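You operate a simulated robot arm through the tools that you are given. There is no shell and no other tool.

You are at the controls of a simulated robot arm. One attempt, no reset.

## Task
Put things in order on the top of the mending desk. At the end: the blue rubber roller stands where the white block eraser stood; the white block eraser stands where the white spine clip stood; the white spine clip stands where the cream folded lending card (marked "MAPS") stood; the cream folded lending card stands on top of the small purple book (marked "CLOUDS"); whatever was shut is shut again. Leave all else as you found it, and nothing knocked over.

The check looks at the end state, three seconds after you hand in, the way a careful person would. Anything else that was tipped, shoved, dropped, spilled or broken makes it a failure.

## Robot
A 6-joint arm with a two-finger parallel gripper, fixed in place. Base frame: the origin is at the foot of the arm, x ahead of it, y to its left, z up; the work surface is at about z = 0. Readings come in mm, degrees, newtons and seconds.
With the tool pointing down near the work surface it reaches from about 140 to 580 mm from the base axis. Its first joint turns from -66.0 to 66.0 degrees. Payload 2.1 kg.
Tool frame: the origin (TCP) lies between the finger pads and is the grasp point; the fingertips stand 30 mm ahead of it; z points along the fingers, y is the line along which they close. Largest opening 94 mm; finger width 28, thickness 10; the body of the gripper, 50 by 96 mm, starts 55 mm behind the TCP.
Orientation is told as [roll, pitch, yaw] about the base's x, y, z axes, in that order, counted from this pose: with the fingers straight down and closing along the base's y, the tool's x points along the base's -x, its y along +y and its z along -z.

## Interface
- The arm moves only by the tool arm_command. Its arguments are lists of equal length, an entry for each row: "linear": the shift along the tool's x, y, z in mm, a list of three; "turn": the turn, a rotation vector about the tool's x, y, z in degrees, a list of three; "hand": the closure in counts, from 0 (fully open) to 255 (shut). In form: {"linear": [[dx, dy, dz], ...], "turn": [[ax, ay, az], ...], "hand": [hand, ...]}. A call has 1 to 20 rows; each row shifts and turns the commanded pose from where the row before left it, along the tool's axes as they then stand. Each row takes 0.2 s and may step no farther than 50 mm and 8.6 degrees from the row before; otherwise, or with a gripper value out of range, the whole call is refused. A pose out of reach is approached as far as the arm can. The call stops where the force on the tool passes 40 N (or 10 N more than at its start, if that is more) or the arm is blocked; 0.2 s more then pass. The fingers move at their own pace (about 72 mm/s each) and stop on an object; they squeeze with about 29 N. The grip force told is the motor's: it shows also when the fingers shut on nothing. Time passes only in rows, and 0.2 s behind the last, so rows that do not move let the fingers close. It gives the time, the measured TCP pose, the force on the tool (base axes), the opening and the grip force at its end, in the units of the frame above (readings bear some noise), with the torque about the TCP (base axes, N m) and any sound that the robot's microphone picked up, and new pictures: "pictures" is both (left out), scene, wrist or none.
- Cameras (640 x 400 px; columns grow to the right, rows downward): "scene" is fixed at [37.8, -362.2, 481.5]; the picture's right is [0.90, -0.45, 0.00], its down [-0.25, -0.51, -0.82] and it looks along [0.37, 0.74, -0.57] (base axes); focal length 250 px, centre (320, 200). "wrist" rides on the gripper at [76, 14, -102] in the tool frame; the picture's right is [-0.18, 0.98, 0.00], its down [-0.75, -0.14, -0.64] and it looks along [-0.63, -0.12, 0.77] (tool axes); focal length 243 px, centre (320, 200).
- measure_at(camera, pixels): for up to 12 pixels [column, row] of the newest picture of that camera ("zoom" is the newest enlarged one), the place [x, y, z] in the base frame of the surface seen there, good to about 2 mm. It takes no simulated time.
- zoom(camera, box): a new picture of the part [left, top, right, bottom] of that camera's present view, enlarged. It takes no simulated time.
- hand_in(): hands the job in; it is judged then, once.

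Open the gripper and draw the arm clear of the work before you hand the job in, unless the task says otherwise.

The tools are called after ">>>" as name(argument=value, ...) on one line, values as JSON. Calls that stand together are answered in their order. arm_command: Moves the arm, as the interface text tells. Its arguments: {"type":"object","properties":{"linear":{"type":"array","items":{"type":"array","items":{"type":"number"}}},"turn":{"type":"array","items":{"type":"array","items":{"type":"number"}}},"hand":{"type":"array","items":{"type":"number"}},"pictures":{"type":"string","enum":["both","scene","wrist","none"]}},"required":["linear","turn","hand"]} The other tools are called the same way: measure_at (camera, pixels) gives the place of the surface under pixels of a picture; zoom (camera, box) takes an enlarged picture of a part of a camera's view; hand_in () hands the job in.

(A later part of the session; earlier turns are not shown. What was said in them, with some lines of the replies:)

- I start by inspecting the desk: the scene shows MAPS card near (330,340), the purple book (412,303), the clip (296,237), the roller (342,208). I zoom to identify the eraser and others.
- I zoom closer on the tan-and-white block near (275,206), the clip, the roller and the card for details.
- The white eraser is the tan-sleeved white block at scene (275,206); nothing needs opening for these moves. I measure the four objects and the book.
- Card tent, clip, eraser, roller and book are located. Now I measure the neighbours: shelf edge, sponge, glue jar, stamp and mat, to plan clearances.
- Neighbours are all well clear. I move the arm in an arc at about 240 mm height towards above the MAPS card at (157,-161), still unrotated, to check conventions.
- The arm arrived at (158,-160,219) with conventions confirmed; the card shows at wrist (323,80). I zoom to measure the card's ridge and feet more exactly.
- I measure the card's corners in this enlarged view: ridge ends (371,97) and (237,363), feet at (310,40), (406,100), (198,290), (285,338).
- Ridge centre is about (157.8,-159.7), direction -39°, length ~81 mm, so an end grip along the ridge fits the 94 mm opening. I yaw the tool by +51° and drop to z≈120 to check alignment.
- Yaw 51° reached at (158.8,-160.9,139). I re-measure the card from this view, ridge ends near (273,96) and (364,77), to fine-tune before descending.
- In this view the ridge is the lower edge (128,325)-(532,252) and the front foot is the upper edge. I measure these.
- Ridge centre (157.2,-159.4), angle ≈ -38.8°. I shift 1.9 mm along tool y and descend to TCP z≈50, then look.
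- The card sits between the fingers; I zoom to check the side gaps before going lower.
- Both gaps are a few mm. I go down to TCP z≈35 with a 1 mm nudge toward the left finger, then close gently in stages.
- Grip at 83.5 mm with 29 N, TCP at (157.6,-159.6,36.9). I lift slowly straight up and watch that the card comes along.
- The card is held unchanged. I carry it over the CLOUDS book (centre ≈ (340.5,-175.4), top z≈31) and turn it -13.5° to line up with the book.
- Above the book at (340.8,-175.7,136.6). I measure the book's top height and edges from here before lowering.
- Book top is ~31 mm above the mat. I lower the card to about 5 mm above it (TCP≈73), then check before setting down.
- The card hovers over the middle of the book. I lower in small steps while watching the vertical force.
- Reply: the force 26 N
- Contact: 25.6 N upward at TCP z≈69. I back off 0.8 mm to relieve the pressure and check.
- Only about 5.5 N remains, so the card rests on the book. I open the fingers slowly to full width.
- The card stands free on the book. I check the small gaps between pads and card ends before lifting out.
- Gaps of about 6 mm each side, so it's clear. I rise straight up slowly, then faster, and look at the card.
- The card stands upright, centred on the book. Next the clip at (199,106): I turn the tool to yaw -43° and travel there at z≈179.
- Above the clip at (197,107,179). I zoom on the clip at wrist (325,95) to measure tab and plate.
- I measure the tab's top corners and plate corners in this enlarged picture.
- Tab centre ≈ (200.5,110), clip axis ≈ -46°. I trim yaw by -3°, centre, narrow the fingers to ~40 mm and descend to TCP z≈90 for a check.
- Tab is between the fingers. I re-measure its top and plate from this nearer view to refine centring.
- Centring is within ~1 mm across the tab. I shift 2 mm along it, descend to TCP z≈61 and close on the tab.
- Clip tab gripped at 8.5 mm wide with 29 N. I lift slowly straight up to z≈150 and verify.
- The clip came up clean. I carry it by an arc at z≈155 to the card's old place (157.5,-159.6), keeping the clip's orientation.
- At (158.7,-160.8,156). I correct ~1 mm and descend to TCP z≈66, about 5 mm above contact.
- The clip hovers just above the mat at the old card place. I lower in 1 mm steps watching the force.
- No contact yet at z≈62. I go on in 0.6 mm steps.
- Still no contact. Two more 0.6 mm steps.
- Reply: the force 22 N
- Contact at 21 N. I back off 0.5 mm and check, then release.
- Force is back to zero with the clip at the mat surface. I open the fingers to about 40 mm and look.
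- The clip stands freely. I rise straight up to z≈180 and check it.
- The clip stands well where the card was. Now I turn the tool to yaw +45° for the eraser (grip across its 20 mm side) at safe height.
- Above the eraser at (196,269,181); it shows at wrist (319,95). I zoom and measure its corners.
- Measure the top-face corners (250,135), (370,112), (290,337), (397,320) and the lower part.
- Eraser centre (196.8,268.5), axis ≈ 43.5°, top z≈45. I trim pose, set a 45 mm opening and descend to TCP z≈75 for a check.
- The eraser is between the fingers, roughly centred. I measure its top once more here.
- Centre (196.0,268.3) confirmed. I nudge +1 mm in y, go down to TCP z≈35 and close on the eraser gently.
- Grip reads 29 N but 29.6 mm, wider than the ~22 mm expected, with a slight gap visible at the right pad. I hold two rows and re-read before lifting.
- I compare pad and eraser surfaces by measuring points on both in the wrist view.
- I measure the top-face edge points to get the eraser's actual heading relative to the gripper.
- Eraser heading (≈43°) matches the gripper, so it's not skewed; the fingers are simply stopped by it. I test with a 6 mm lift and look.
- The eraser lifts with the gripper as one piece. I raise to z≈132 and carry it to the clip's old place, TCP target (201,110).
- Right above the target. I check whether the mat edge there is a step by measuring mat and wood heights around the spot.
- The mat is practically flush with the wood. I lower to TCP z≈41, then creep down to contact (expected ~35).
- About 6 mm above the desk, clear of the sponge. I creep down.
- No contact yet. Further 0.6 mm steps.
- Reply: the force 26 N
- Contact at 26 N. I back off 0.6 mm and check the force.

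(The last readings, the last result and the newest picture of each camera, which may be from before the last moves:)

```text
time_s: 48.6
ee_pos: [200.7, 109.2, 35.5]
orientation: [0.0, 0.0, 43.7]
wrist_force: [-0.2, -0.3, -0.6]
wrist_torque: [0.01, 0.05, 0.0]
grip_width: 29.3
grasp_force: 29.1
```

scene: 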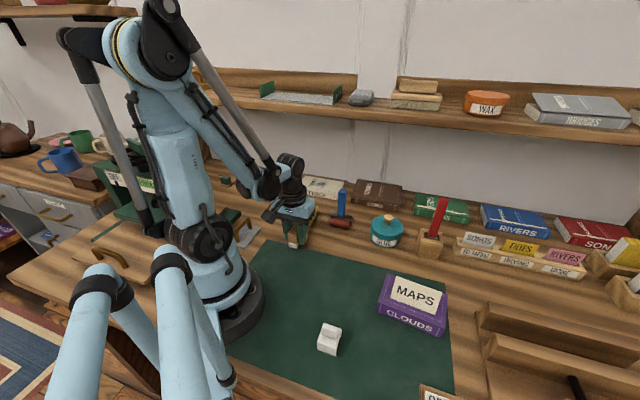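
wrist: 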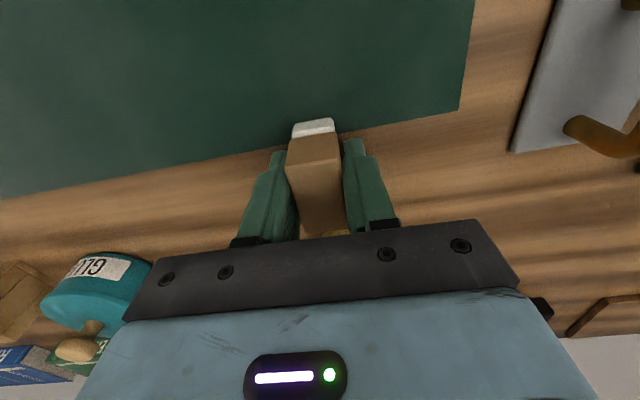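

Force is nil with the eraser at the surface. I open the fingers to ~50 mm and look.

>>> arm_command(linear=[[0, 0, 0], [0, 0, 0], [0, 0, 0], [0, 0, 0], [0, 0, 0]], turn=[[0, 0, 0], [0, 0, 0], [0, 0, 0], [0, 0, 0], [0, 0, 0]], hand=[172, 160, 145, 130, 120])

>>> zoom(camera="wrist", box=[230, 90, 410, 250])

```text
time_s: 49.8
ee_pos: [200.6, 108.7, 35.2]
orientation: [0.0, -0.1, 43.7]
wrist_force: [1.0, 0.1, -0.2]
wrist_torque: [-0.02, 0.0, 0.0]
grip_width: 49.8
grasp_force: 0.0
```

scene: 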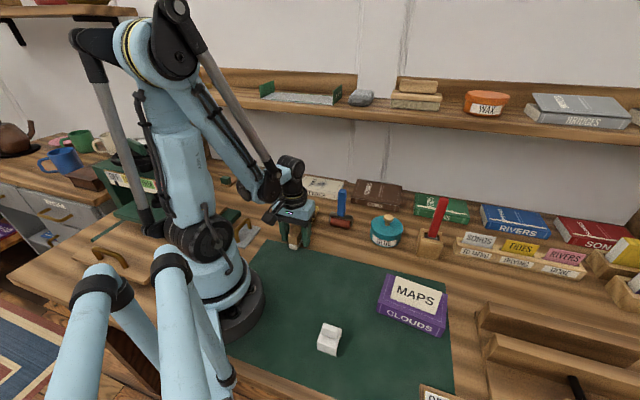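
wrist: 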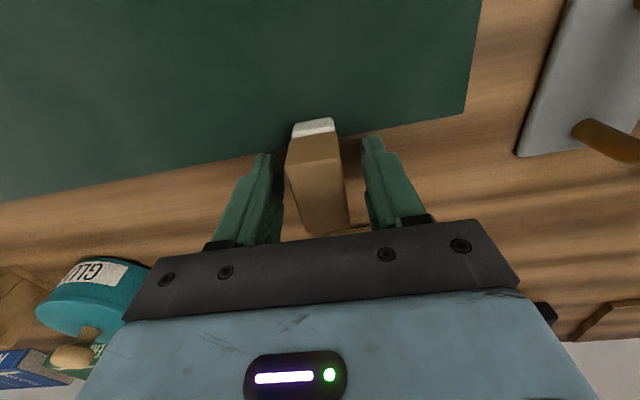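

```text
2.50 times, centred on (320, 170) of wrist
```

zoom: 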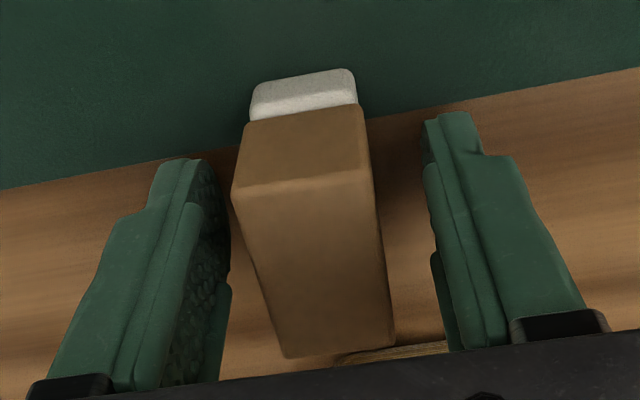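

The eraser stands free where the clip was. I rise straight up to z≈190 and look at it.

>>> arm_command(linear=[[0, 0, -5], [0, 0, -15], [0, 0, -35], [0, 0, -50], [0, 0, -50], [0, 0, 0]], turn=[[0, 0, 0], [0, 0, 0], [0, 0, 0], [0, 0, 0], [0, 0, 0], [0, 0, 0]], hand=[120, 120, 120, 120, 120, 120])

>>> zoom(camera="scene", box=[250, 180, 350, 260])

>>> zoom(camera="wrist", box=[240, 40, 400, 140])

```text
time_s: 51.2
ee_pos: [202.0, 108.7, 191.7]
orientation: [0.0, -0.1, 43.7]
wrist_force: [0.7, 0.4, -1.2]
wrist_torque: [-0.02, 0.03, 0.02]
grip_width: 49.6
grasp_force: 0.0
```

scene: 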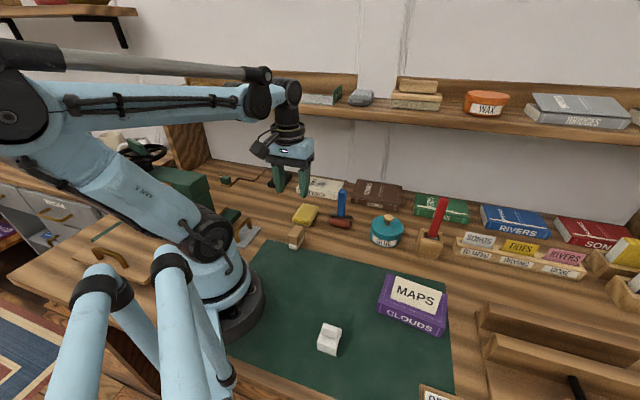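
wrist: 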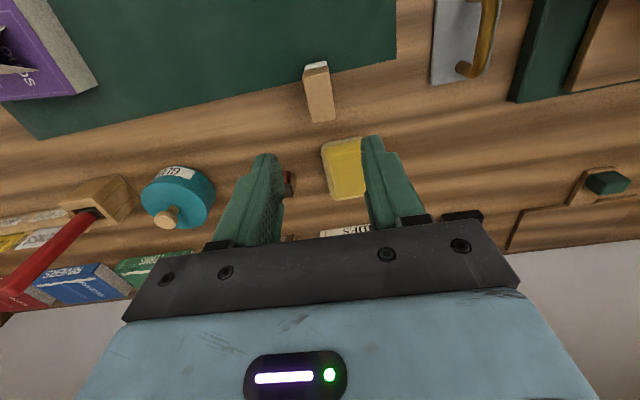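

```text
5.00 times, centred on (300, 220) of scene
```

zoom: 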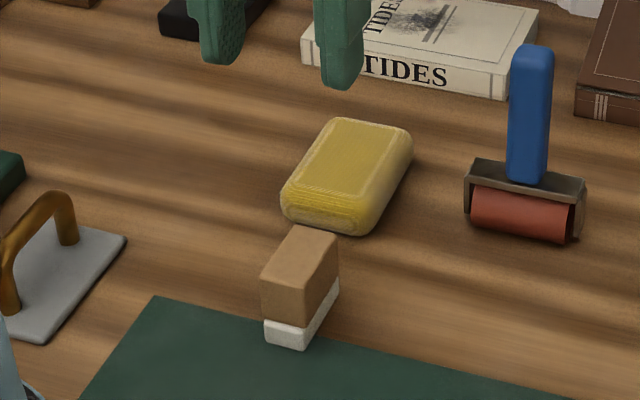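

```text
4.00 times, centred on (320, 90) of wrist
```

zoom: 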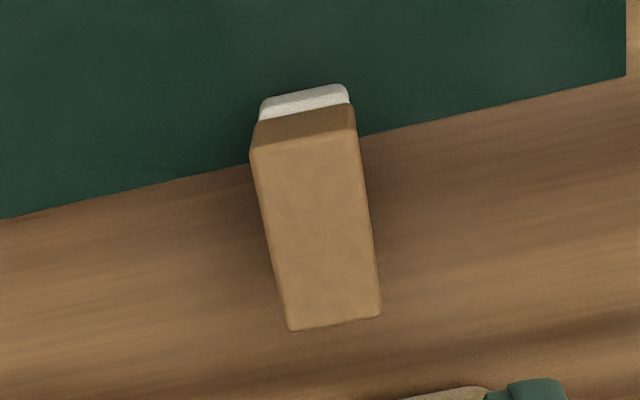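

The eraser stands upright. I verify its position by its top corners in this view (250,160),(357,132),(288,330),(381,313).

>>> measure_at(camera="zoom", pixels=[[254, 157], [354, 136], [291, 326], [378, 310], [315, 230], [265, 105], [345, 92]])

```text
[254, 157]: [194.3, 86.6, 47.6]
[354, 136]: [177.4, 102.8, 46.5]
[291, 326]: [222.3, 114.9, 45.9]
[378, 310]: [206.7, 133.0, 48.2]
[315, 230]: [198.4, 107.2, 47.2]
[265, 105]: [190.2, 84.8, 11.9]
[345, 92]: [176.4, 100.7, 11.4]
```

Eraser centre is (200.2,109.3), within 1 mm of the clip's old spot. I move over the roller at about (345,121), z≈192, and measure it from there.

>>> arm_command(linear=[[-27.9, -22.5, 0], [-27.9, -22.5, 0], [-27.9, -22.5, 0], [-27.9, -22.5, 0], [0, 0, 0], [0, 0, 0]], turn=[[0, 0, 0], [0, 0, 0], [0, 0, 0], [0, 0, 0], [0, 0, -5.3], [0, 0, 0]], hand=[120, 120, 120, 120, 120, 120])

>>> zoom(camera="wrist", box=[250, 50, 400, 210])

```text
time_s: 52.6
ee_pos: [343.7, 119.8, 191.1]
orientation: [0.0, -0.2, 49.1]
wrist_force: [0.2, 0.2, -0.5]
wrist_torque: [0.0, -0.01, -0.03]
grip_width: 49.8
grasp_force: 0.1
```

scene: 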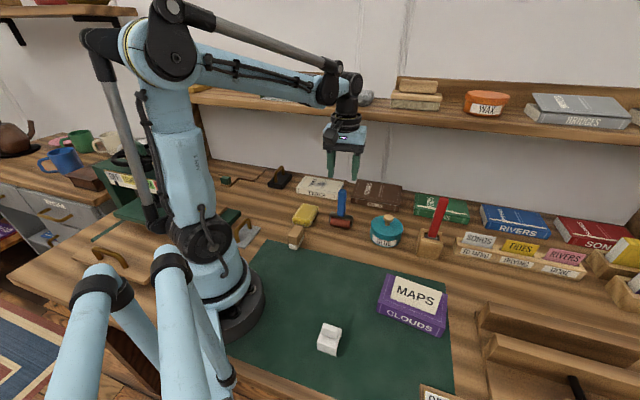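
wrist: 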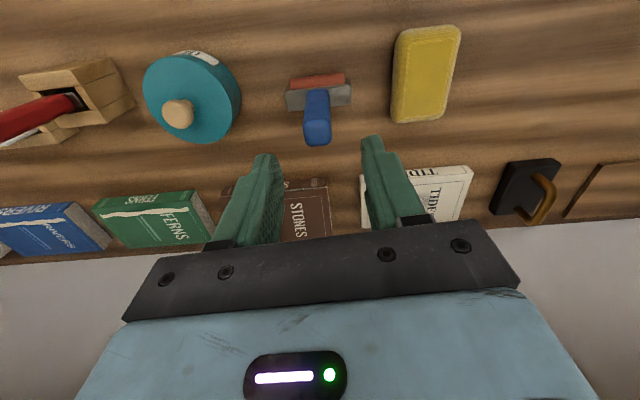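

```text
2.50 times, centred on (325, 130) of wrist
```

zoom: 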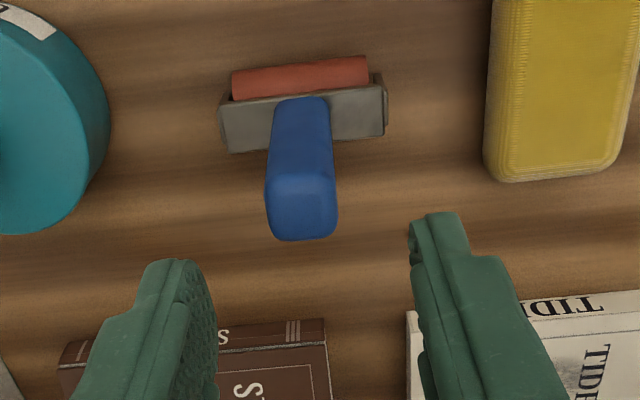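

The roller is in view at wrist (316,110). I measure handle top and frame corners.

>>> measure_at(camera="zoom", pixels=[[273, 205], [332, 203], [280, 235], [332, 233], [303, 220], [272, 150], [330, 148], [225, 108], [380, 92], [234, 150], [384, 132], [300, 78]])

```text
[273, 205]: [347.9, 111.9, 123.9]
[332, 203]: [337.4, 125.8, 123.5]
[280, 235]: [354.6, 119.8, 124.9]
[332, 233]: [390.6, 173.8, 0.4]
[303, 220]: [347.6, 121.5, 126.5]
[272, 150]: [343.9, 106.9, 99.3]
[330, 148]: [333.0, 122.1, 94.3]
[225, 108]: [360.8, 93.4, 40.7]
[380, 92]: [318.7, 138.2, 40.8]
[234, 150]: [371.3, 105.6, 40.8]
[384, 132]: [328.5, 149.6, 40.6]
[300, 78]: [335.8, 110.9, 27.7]
```

Roller centre ≈ (345,121.6), axis ≈ 136.5°, handle top z≈122. I align (yaw 46.5°), descend to TCP z≈158 and check before straddling the handle.

>>> arm_command(linear=[[0, 0, 0], [-2.3, 0.1, 0], [0, 0, 20], [0, 0, 13], [0, 0, 0]], turn=[[0, 0, 2.6], [0, 0, 0], [0, 0, 0], [0, 0, 0], [0, 0, 0]], hand=[120, 120, 120, 120, 120])

>>> zoom(camera="wrist", box=[220, 70, 420, 240])

```text
time_s: 53.8
ee_pos: [345.1, 122.3, 158.4]
orientation: [0.0, -0.1, 46.3]
wrist_force: [-0.6, -0.2, 0.9]
wrist_torque: [-0.05, 0.0, 0.01]
grip_width: 49.7
grasp_force: 0.1
```

scene: 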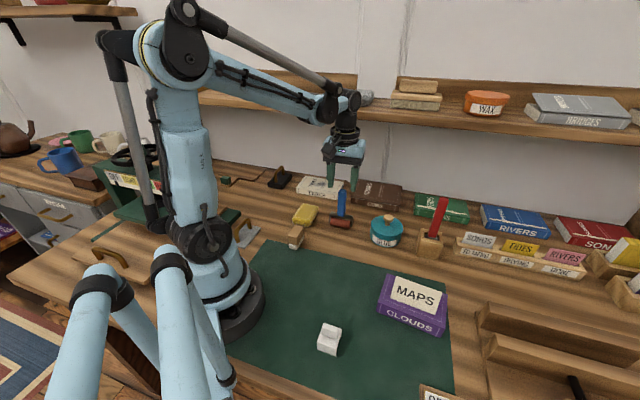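
wrist: 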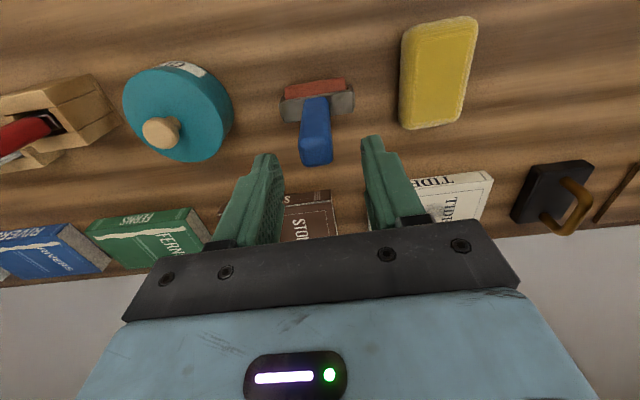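

```text
2.35 times, centred on (320, 155) of wrist
```

zoom: 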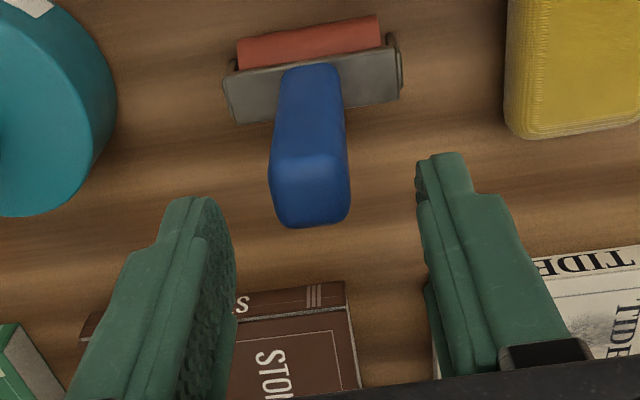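

The handle is centred between the fingers and aligned with the frame. I descend to TCP z≈82 in steps and check before closing.

>>> arm_command(linear=[[0, 0, 20], [0, 0, 20], [0, 0, 20], [0, 0, 16], [0, 0, 0]], turn=[[0, 0, 0], [0, 0, 0], [0, 0, 0], [0, 0, 0], [0, 0, 0]], hand=[120, 120, 120, 120, 120])

>>> zoom(camera="wrist", box=[220, 90, 420, 250])

>>> zoom(camera="scene", box=[300, 150, 400, 240])

```text
time_s: 55.0
ee_pos: [344.8, 123.7, 81.8]
orientation: [-0.1, 0.0, 46.3]
wrist_force: [0.3, -0.3, 0.3]
wrist_torque: [0.03, 0.01, -0.02]
grip_width: 49.5
grasp_force: 0.1
```

scene: 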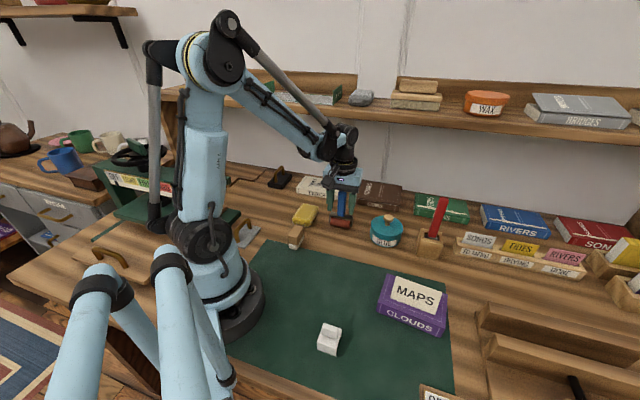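
wrist: 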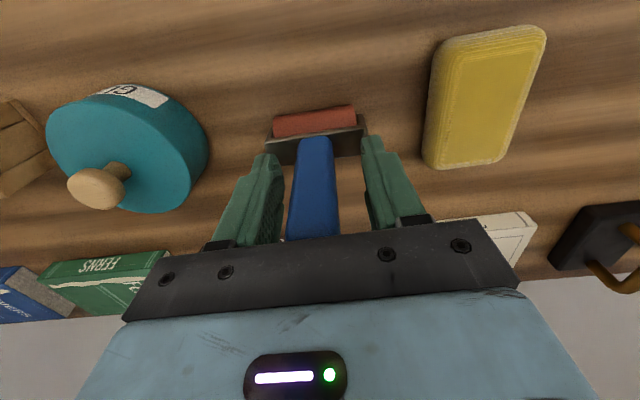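

```text
2.50 times, centred on (320, 170) of wrist
```

zoom: 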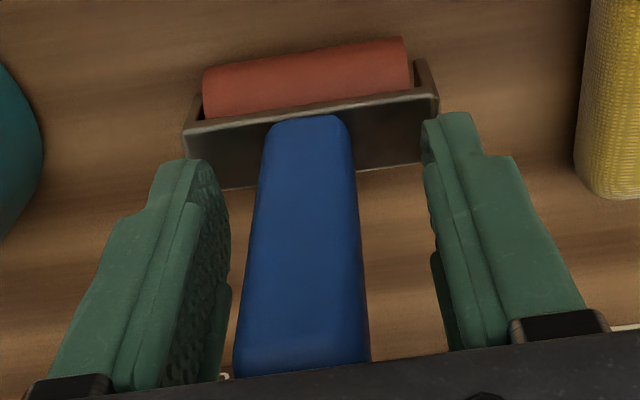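

```text
4.44 times, centred on (350, 195) of scene
```

zoom: 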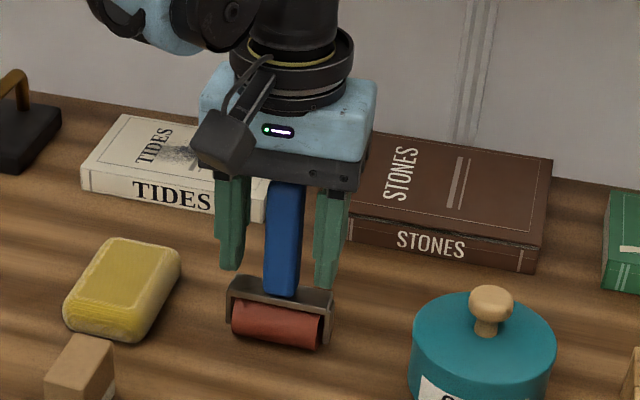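

The handle looks somewhat nearer the left finger; I measure pads and handle to centre before closing.

>>> measure_at(camera="zoom", pixels=[[262, 200], [352, 200], [245, 300], [362, 300], [300, 250], [222, 230], [215, 300], [205, 330], [435, 200], [440, 280], [448, 310], [300, 345]])

```text
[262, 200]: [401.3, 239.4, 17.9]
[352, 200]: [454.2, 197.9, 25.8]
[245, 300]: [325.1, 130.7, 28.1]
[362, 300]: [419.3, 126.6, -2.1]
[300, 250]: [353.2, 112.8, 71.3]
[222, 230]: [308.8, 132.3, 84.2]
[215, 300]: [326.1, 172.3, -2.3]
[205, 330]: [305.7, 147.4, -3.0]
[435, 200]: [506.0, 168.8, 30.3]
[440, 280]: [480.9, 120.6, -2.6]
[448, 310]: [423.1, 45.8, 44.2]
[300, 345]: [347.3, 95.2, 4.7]
```

That used the scene enlargement; I retake the wrist enlargement and measure again.

>>> zoom(camera="wrist", box=[220, 90, 420, 250])

>>> measure_at(camera="zoom", pixels=[[262, 200], [352, 200], [247, 300], [360, 300], [300, 250], [222, 230], [215, 300], [205, 330], [435, 200], [437, 280], [445, 310], [300, 345]])

```text
2.50 times, centred on (320, 170) of wrist
```

zoom: 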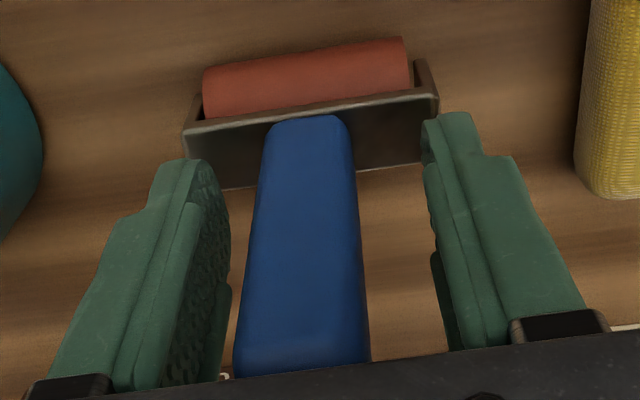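

```text
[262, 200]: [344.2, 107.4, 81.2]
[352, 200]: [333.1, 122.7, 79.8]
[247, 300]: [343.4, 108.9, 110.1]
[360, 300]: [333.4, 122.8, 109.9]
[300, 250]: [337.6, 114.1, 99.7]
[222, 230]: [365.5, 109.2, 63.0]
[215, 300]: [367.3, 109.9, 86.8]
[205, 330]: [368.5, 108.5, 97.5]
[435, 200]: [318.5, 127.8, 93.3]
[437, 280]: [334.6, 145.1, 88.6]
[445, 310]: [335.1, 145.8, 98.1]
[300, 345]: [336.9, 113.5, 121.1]
```

The handle is centred within 1 mm between the pads. I close on it gradually.

>>> arm_command(linear=[[0, 0, 0], [0, 0, 0], [0, 0, 0], [0, 0, 0], [0, 0, 0], [0, 0, 0]], turn=[[0, 0, 0], [0, 0, 0], [0, 0, 0], [0, 0, 0], [0, 0, 0], [0, 0, 0]], hand=[150, 175, 190, 205, 230, 230])

>>> zoom(camera="scene", box=[300, 150, 400, 240])

```text
time_s: 56.4
ee_pos: [345.1, 121.7, 82.3]
orientation: [0.0, -0.1, 46.4]
wrist_force: [0.4, 0.1, -0.5]
wrist_torque: [-0.03, -0.06, 0.0]
grip_width: 26.2
grasp_force: 28.8
```

scene: 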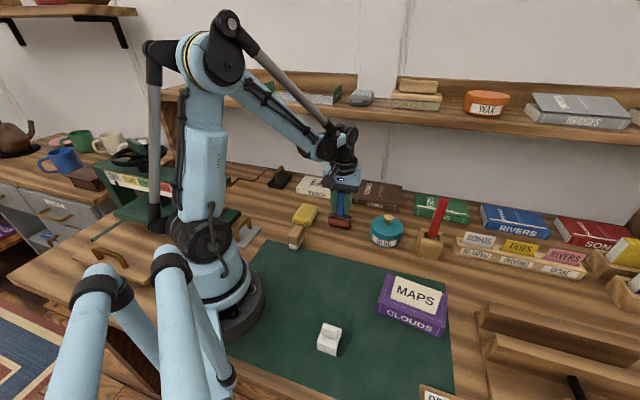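
wrist: 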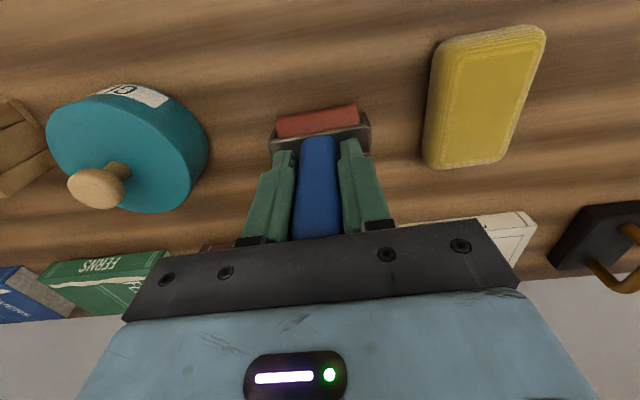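

```text
4.44 times, centred on (350, 195) of scene
```

zoom: 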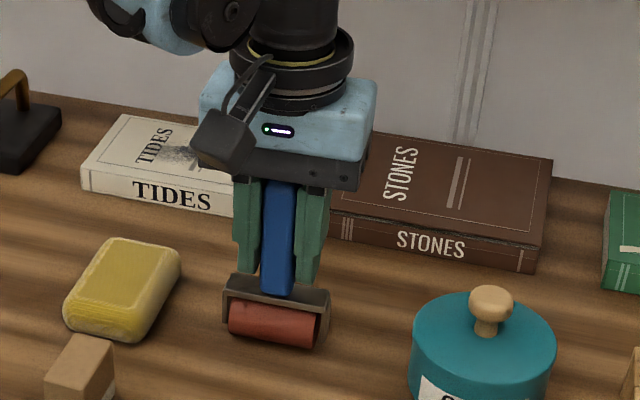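

Handle gripped at 26 mm with 29 N and still upright. I lift slowly to z≈152 and check it hangs straight.

>>> arm_command(linear=[[0, 0, -4], [0, 0, -10], [0, 0, -16], [0, 0, -20], [0, 0, -20], [0, 0, 0]], turn=[[0, 0, 0], [0, 0, 0], [0, 0, 0], [0, 0, 0], [0, 0, 0], [0, 0, 0]], hand=[255, 255, 255, 255, 255, 255])

>>> zoom(camera="scene", box=[300, 130, 400, 230])

```text
time_s: 57.8
ee_pos: [345.8, 121.8, 153.2]
orientation: [0.1, 0.0, 46.5]
wrist_force: [0.3, 0.1, -1.3]
wrist_torque: [-0.02, 0.02, 0.01]
grip_width: 26.0
grasp_force: 28.9
```

scene: 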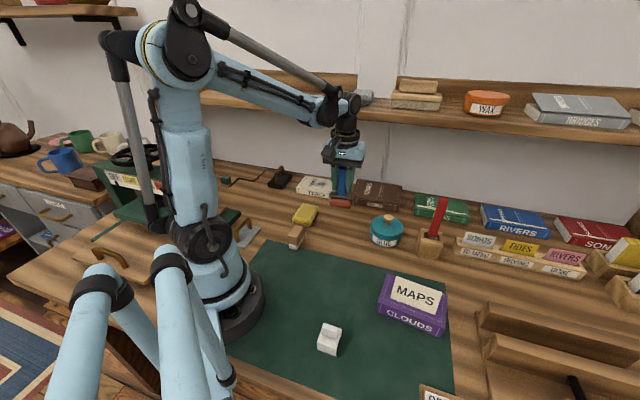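
wrist: 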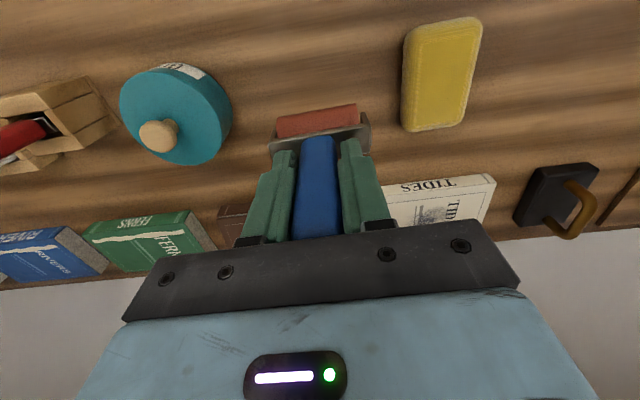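

```text
4.00 times, centred on (350, 180) of scene
```

zoom: 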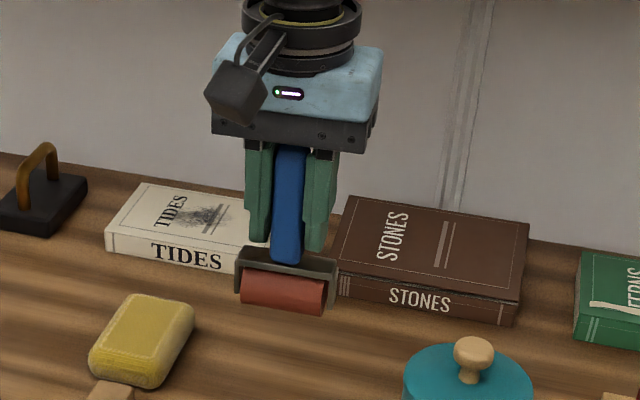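

The roller hangs straight. I carry it to the eraser's old place at (196.6,268.5) at this height, passing well above the sponge.

>>> arm_command(linear=[[-0.7, 30, 0], [-0.7, 40, 0], [-0.7, 45, 0], [-0.7, 45, 0], [-0.7, 49, 0], [0, 0, 0], [0, 0, 0]], turn=[[0, 0, 0], [0, 0, 0], [0, 0, 0], [0, 0, 0], [0, 0, 0], [0, 0, 0], [0, 0, 0]], hand=[255, 255, 255, 255, 255, 255, 255])

>>> zoom(camera="scene", box=[230, 130, 330, 230])

```text
time_s: 59.4
ee_pos: [196.9, 269.8, 153.6]
orientation: [0.0, -0.1, 46.4]
wrist_force: [0.5, 0.4, -2.0]
wrist_torque: [0.01, 0.02, 0.03]
grip_width: 26.0
grasp_force: 28.8
```

scene: 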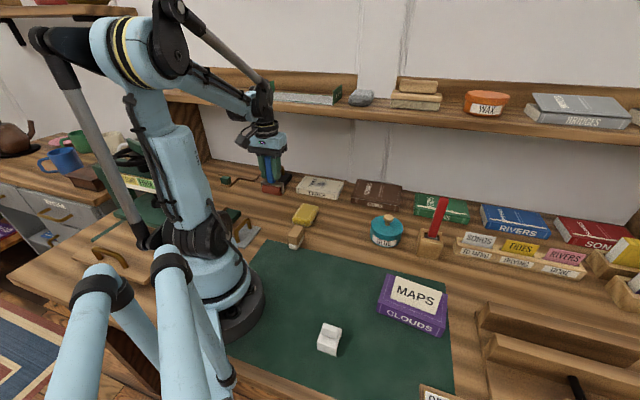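
wrist: 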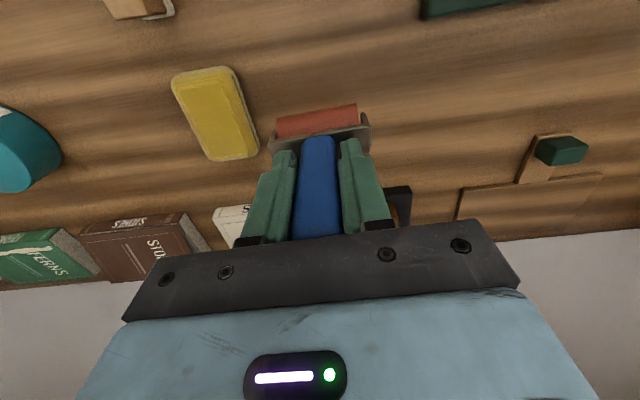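

```text
4.00 times, centred on (280, 180) of scene
```

zoom: 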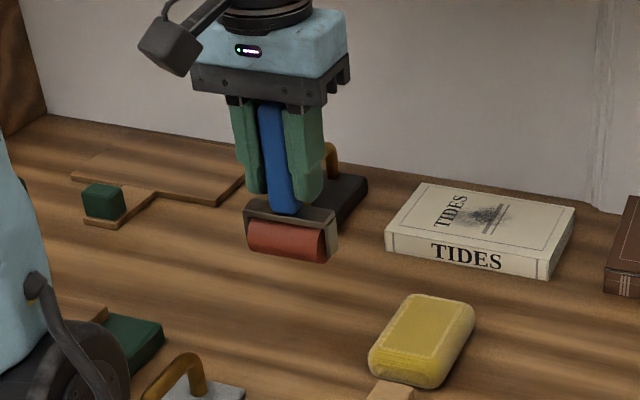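

Over the target. I lower to TCP z≈88 (contact expected ≈82), then creep.

>>> arm_command(linear=[[0, 0, 25], [0, 0, 25], [0, 0, 15], [0, 0, 0]], turn=[[0, 0, 0], [0, 0, 0], [0, 0, 0], [0, 0, 0]], hand=[255, 255, 255, 255])

>>> zoom(camera="scene", box=[230, 140, 330, 230])

```text
time_s: 60.4
ee_pos: [196.6, 268.8, 87.7]
orientation: [0.0, -0.1, 46.4]
wrist_force: [-0.8, 0.1, -2.6]
wrist_torque: [0.04, 0.04, 0.01]
grip_width: 26.3
grasp_force: 28.7
```

scene: 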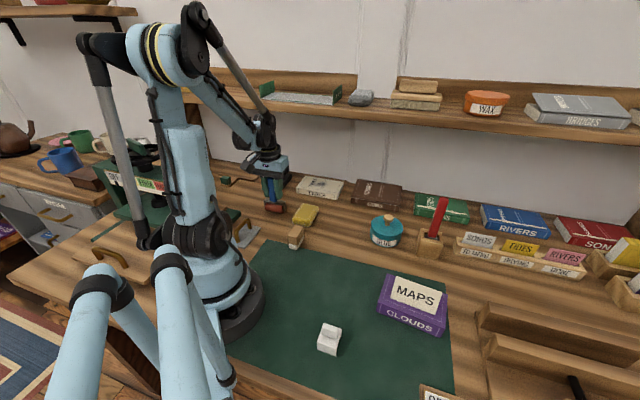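
wrist: 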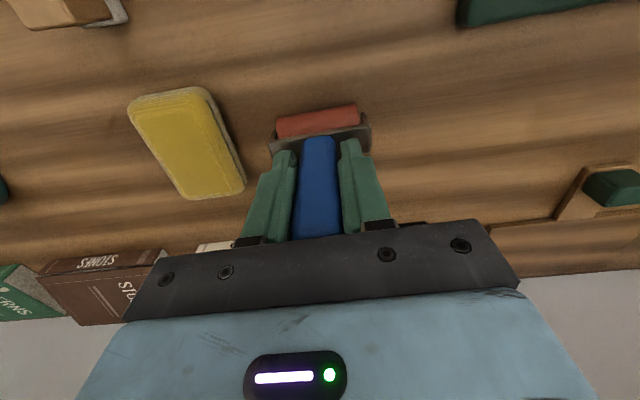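

```text
4.44 times, centred on (280, 185) of scene
```

zoom: 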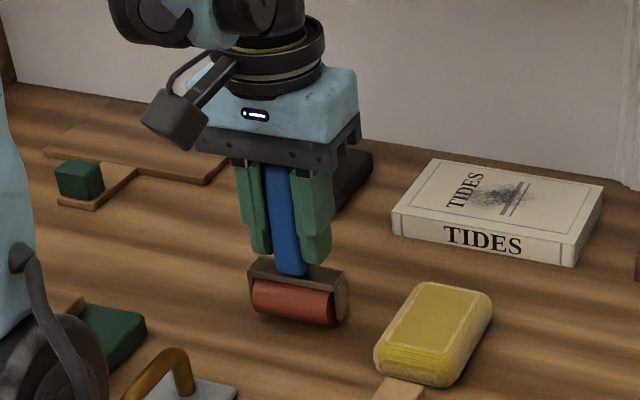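

Clear of the sponge. I creep down toward contact.

>>> arm_command(linear=[[0, 0, 1.5], [0, 0, 1.5], [0, 0, 1], [0, 0, 0.6], [0, 0, 0]], turn=[[0, 0, 0], [0, 0, 0], [0, 0, 0], [0, 0, 0], [0, 0, 0]], hand=[255, 255, 255, 255, 255], pictures="none")

```text
time_s: 61.6
ee_pos: [196.4, 269.5, 81.3]
orientation: [-0.1, -0.1, 46.4]
wrist_force: [0.2, -0.5, -2.2]
wrist_torque: [-0.02, -0.02, 0.0]
grip_width: 26.2
grasp_force: 29.7
```

Weight (-2 N) is still hanging, so no contact yet. Two more 0.6 mm steps.

>>> arm_command(linear=[[0, 0, 0.6], [0, 0, 0.5], [0, 0, 0]], turn=[[0, 0, 0], [0, 0, 0], [0, 0, 0]], hand=[255, 255, 255], pictures="none")

```text
time_s: 62.4
ee_pos: [195.8, 269.6, 81.3]
orientation: [0.0, -0.1, 46.5]
wrist_force: [-1.5, -3.5, 22.6]
wrist_torque: [-0.01, 0.03, 0.01]
grip_width: 26.3
grasp_force: 28.9
```

Contact at 22.6 N. I back off 0.5 mm and check the force.

>>> arm_command(linear=[[0, 0, -0.5], [0, 0, 0]], turn=[[0, 0, 0], [0, 0, 0]], hand=[255, 255], pictures="none")

```text
time_s: 63.0
ee_pos: [195.7, 269.5, 81.7]
orientation: [0.0, -0.1, 46.4]
wrist_force: [0.5, -0.7, -2.0]
wrist_torque: [-0.01, 0.03, -0.01]
grip_width: 26.2
grasp_force: 28.8
```

It reads -2 N (just off the surface). I lower 0.3 mm for light contact before releasing.

>>> arm_command(linear=[[0, 0, 0.3], [0, 0, 0]], turn=[[0, 0, 0], [0, 0, 0]], hand=[255, 255], pictures="none")

```text
time_s: 63.6
ee_pos: [196.2, 269.8, 82.1]
orientation: [0.1, -0.1, 46.4]
wrist_force: [0.4, -0.7, -2.4]
wrist_torque: [0.02, -0.01, -0.02]
grip_width: 26.1
grasp_force: 28.9
```

Still hanging. Another 0.2 mm.

>>> arm_command(linear=[[0, 0, 0.2], [0, 0, 0]], turn=[[0, 0, 0], [0, 0, 0]], hand=[255, 255], pictures="none")

```text
time_s: 64.2
ee_pos: [195.9, 269.3, 80.9]
orientation: [-0.1, 0.0, 46.3]
wrist_force: [-0.1, -1.8, 11.6]
wrist_torque: [0.07, -0.01, -0.01]
grip_width: 26.1
grasp_force: 29.1
```

Light contact (about 12 N). I open slowly so the roller is left standing.

>>> arm_command(linear=[[0, 0, -0.1], [0, 0, 0], [0, 0, 0], [0, 0, 0], [0, 0, 0], [0, 0, 0], [0, 0, 0]], turn=[[0, 0, 0], [0, 0, 0], [0, 0, 0], [0, 0, 0], [0, 0, 0], [0, 0, 0], [0, 0, 0]], hand=[255, 182, 179, 174, 165, 150, 135])

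>>> zoom(camera="scene", box=[230, 140, 330, 230])

>>> zoom(camera="wrist", box=[220, 90, 420, 250])

```text
time_s: 65.8
ee_pos: [196.0, 270.0, 81.4]
orientation: [-0.1, -0.1, 46.4]
wrist_force: [0.1, 0.4, -1.1]
wrist_torque: [0.02, -0.02, -0.01]
grip_width: 44.3
grasp_force: 0.1
```

scene: 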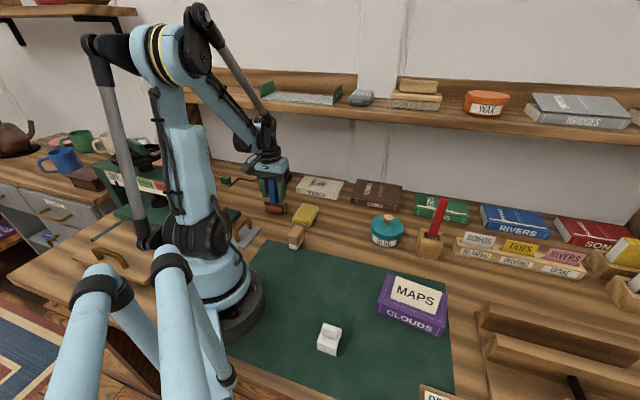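
wrist: 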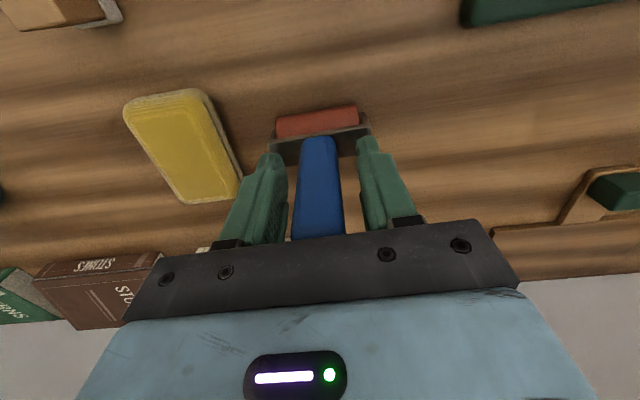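

```text
4.44 times, centred on (280, 185) of scene
```

zoom: 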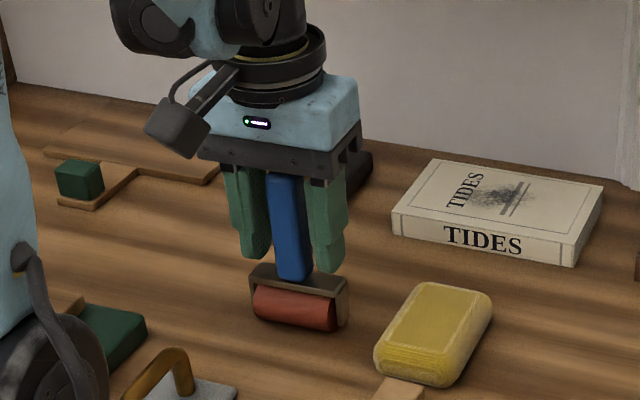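

```text
2.50 times, centred on (320, 170) of wrist
```

zoom: 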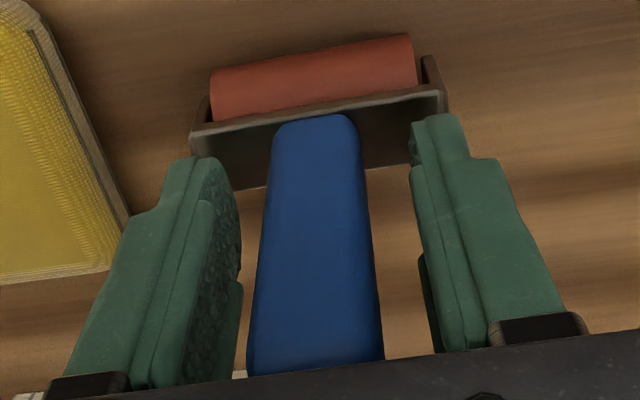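

The roller stands upright and free. I rise straight up, slowly first, to clear the handle.

>>> arm_command(linear=[[0, 0, -4], [0, 0, -10], [0, 0, -20], [0, 0, -25], [0, 0, -30], [0, 0, -35], [0, 0, 0]], turn=[[0, 0, 0], [0, 0, 0], [0, 0, 0], [0, 0, 0], [0, 0, 0], [0, 0, 0], [0, 0, 0]], hand=[135, 135, 135, 135, 135, 135, 135])

>>> zoom(camera="scene", box=[230, 150, 350, 250])

>>> zoom(camera="wrist", box=[220, 50, 420, 200])

```text
time_s: 67.4
ee_pos: [195.6, 269.1, 205.6]
orientation: [-0.1, -0.1, 46.4]
wrist_force: [-0.2, 0.1, 0.0]
wrist_torque: [-0.02, -0.01, 0.02]
grip_width: 44.4
grasp_force: 0.1
```

scene: 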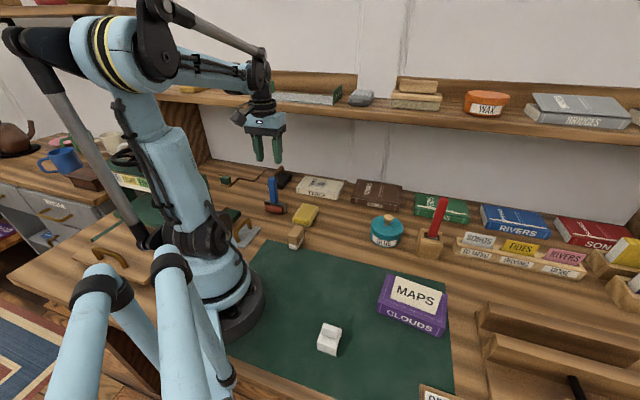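
wrist: 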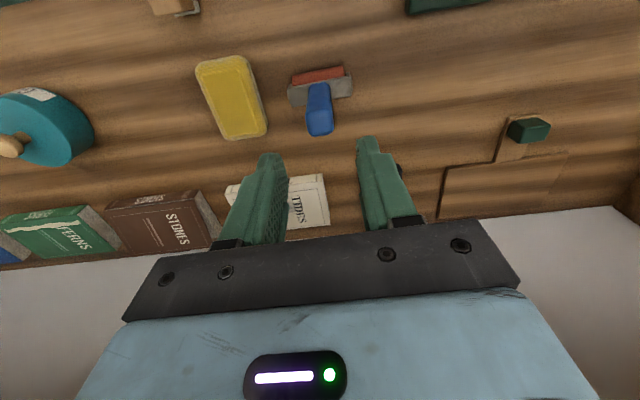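

```text
4.00 times, centred on (290, 200) of scene
```

zoom: 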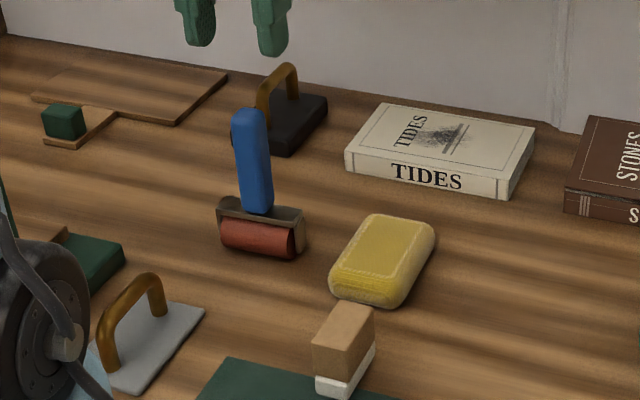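

```text
2.67 times, centred on (320, 125) of wrist
```

zoom: 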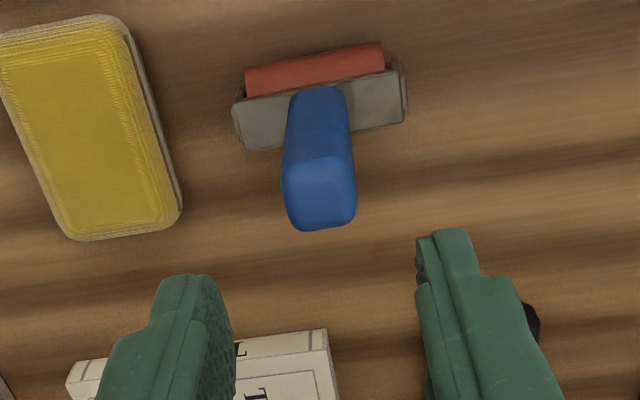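

The roller stands. I verify its centre via frame corners in this view.

>>> measure_at(camera="zoom", pixels=[[240, 105], [385, 77], [248, 147], [403, 120], [320, 190], [290, 215], [352, 210]])

```text
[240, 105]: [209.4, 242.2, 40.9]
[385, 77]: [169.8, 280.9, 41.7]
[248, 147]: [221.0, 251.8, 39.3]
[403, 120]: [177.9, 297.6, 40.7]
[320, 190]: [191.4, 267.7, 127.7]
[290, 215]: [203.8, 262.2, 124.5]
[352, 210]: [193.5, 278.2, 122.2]
```

Roller centre ≈ (194.5,268), on the eraser's old spot within ~2 mm. I now rise and return the arm to its starting pose with the gripper open.

>>> arm_command(linear=[[0, 0, -28], [0, 0, -28], [12.8, -32.9, 0], [12.8, -32.9, 0], [12.8, -32.9, 0], [0, 0, 0], [0, 0, 0], [0, 0, 0], [0, 0, 0], [0, 0, 0], [0, 0, 0], [0, 0, 0]], turn=[[0, 0, 0], [0, 0, 0], [0, 0, 0], [0, 0, 0], [0, 0, 0], [0, 0, 7.73], [0, 0, 7.73], [0, 0, 7.73], [0, 0, 7.73], [0, 0, 7.73], [0, 0, 7.73], [0, 0, 0]], hand=[135, 135, 100, 60, 0, 0, 0, 0, 0, 0, 0, 0])

>>> zoom(camera="scene", box=[220, 150, 460, 300])

>>> zoom(camera="scene", box=[290, 260, 460, 400])

>>> zoom(camera="scene", box=[0, 120, 260, 300])

>>> zoom(camera="scene", box=[400, 180, 640, 400])

```text
time_s: 70.0
ee_pos: [240.3, 173.0, 261.9]
orientation: [0.1, 0.0, -0.1]
wrist_force: [-0.6, 0.1, -0.4]
wrist_torque: [0.0, -0.01, -0.03]
grip_width: 94.1
grasp_force: 0.0
```

scene: 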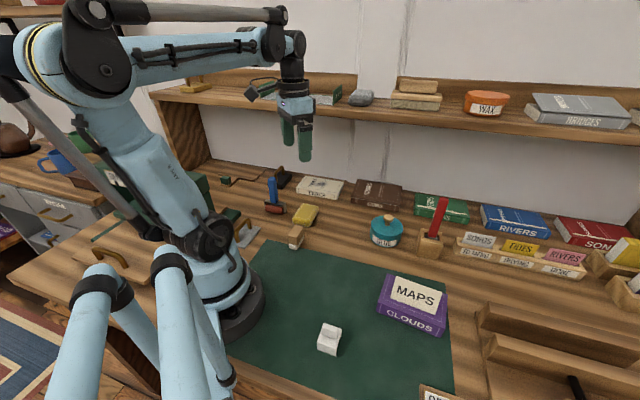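
wrist: 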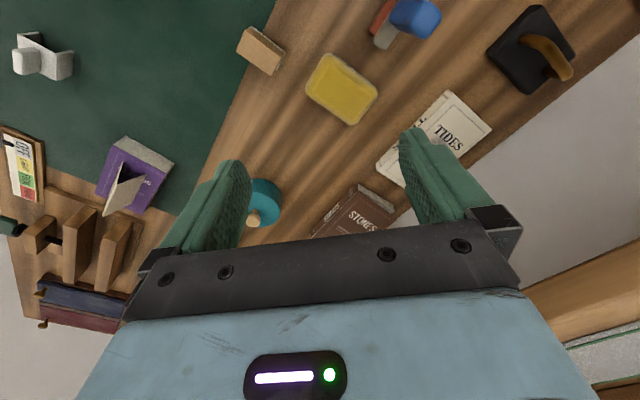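

```text
2.67 times, centred on (340, 225) of scene
```

zoom: 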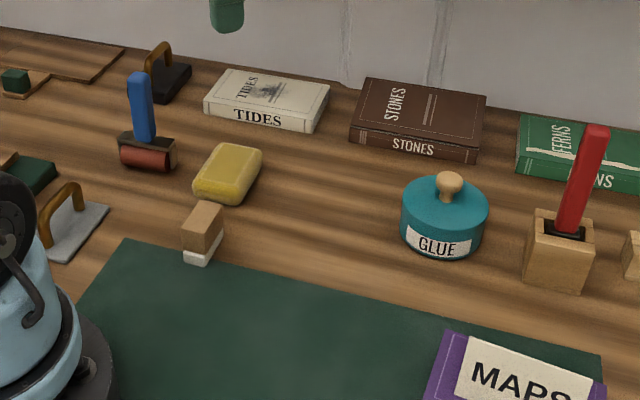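

```text
2.86 times, centred on (375, 330) of scene
```

zoom: 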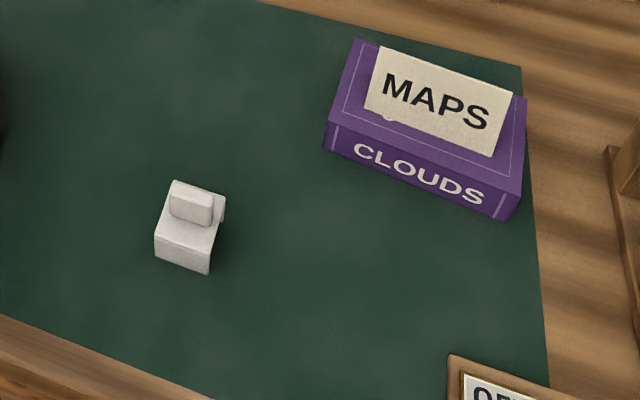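

```text
2.22 times, centred on (130, 210) of scene
```

zoom: 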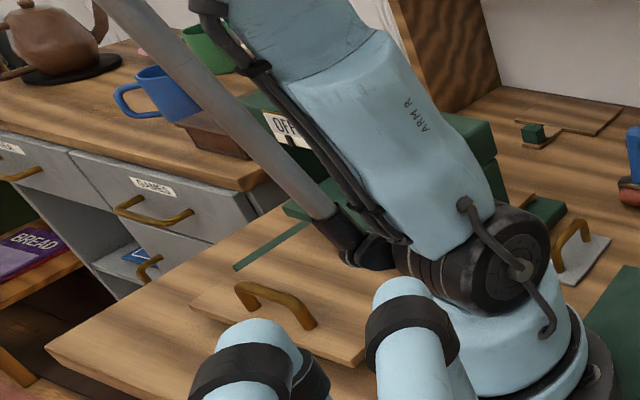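

```text
1.82 times, centred on (520, 290) of scene
```

zoom: 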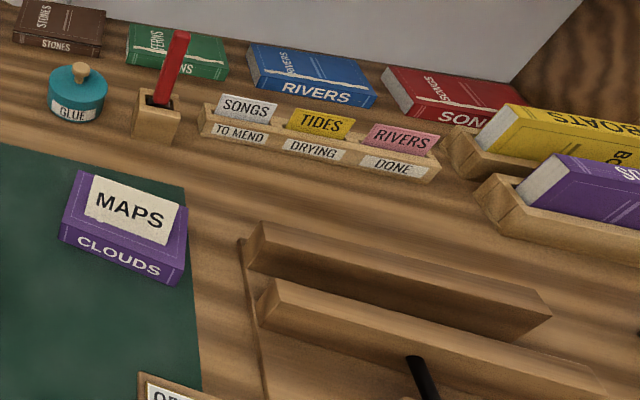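

All four items stand upright in their new places, everything else looks as at the start, nothing was opened, and the arm is back clear with the gripper open. I hand in the job.

>>> hand_in()

```text
The job is handed in.
```

I moved all four items on the mending desk as asked and handed the job in. I don't yet know how it was judged.

| Item | Now stands | Offset from target (my measurements) |
|---|---|---|
| Cream card ("MAPS") | Centred on top of the purple "CLOUDS" book, upright | About 1–2 mm |
| White spine clip | Where the card stood | About 1 mm |
| White block eraser | Where the clip stood | Under 1 mm |
| Blue rubber roller | Where the eraser stood, handle upright | About 2 mm |

- **Eraser:** I took the tan-sleeved white block to be the white block eraser, as nothing else on the desk matched that description.
- **Shut things:** I opened nothing, so there was nothing to close again.
- **Everything else:** comparing the first and last pictures, I saw nothing else moved or tipped. The arm is back at its starting pose with the gripper open.
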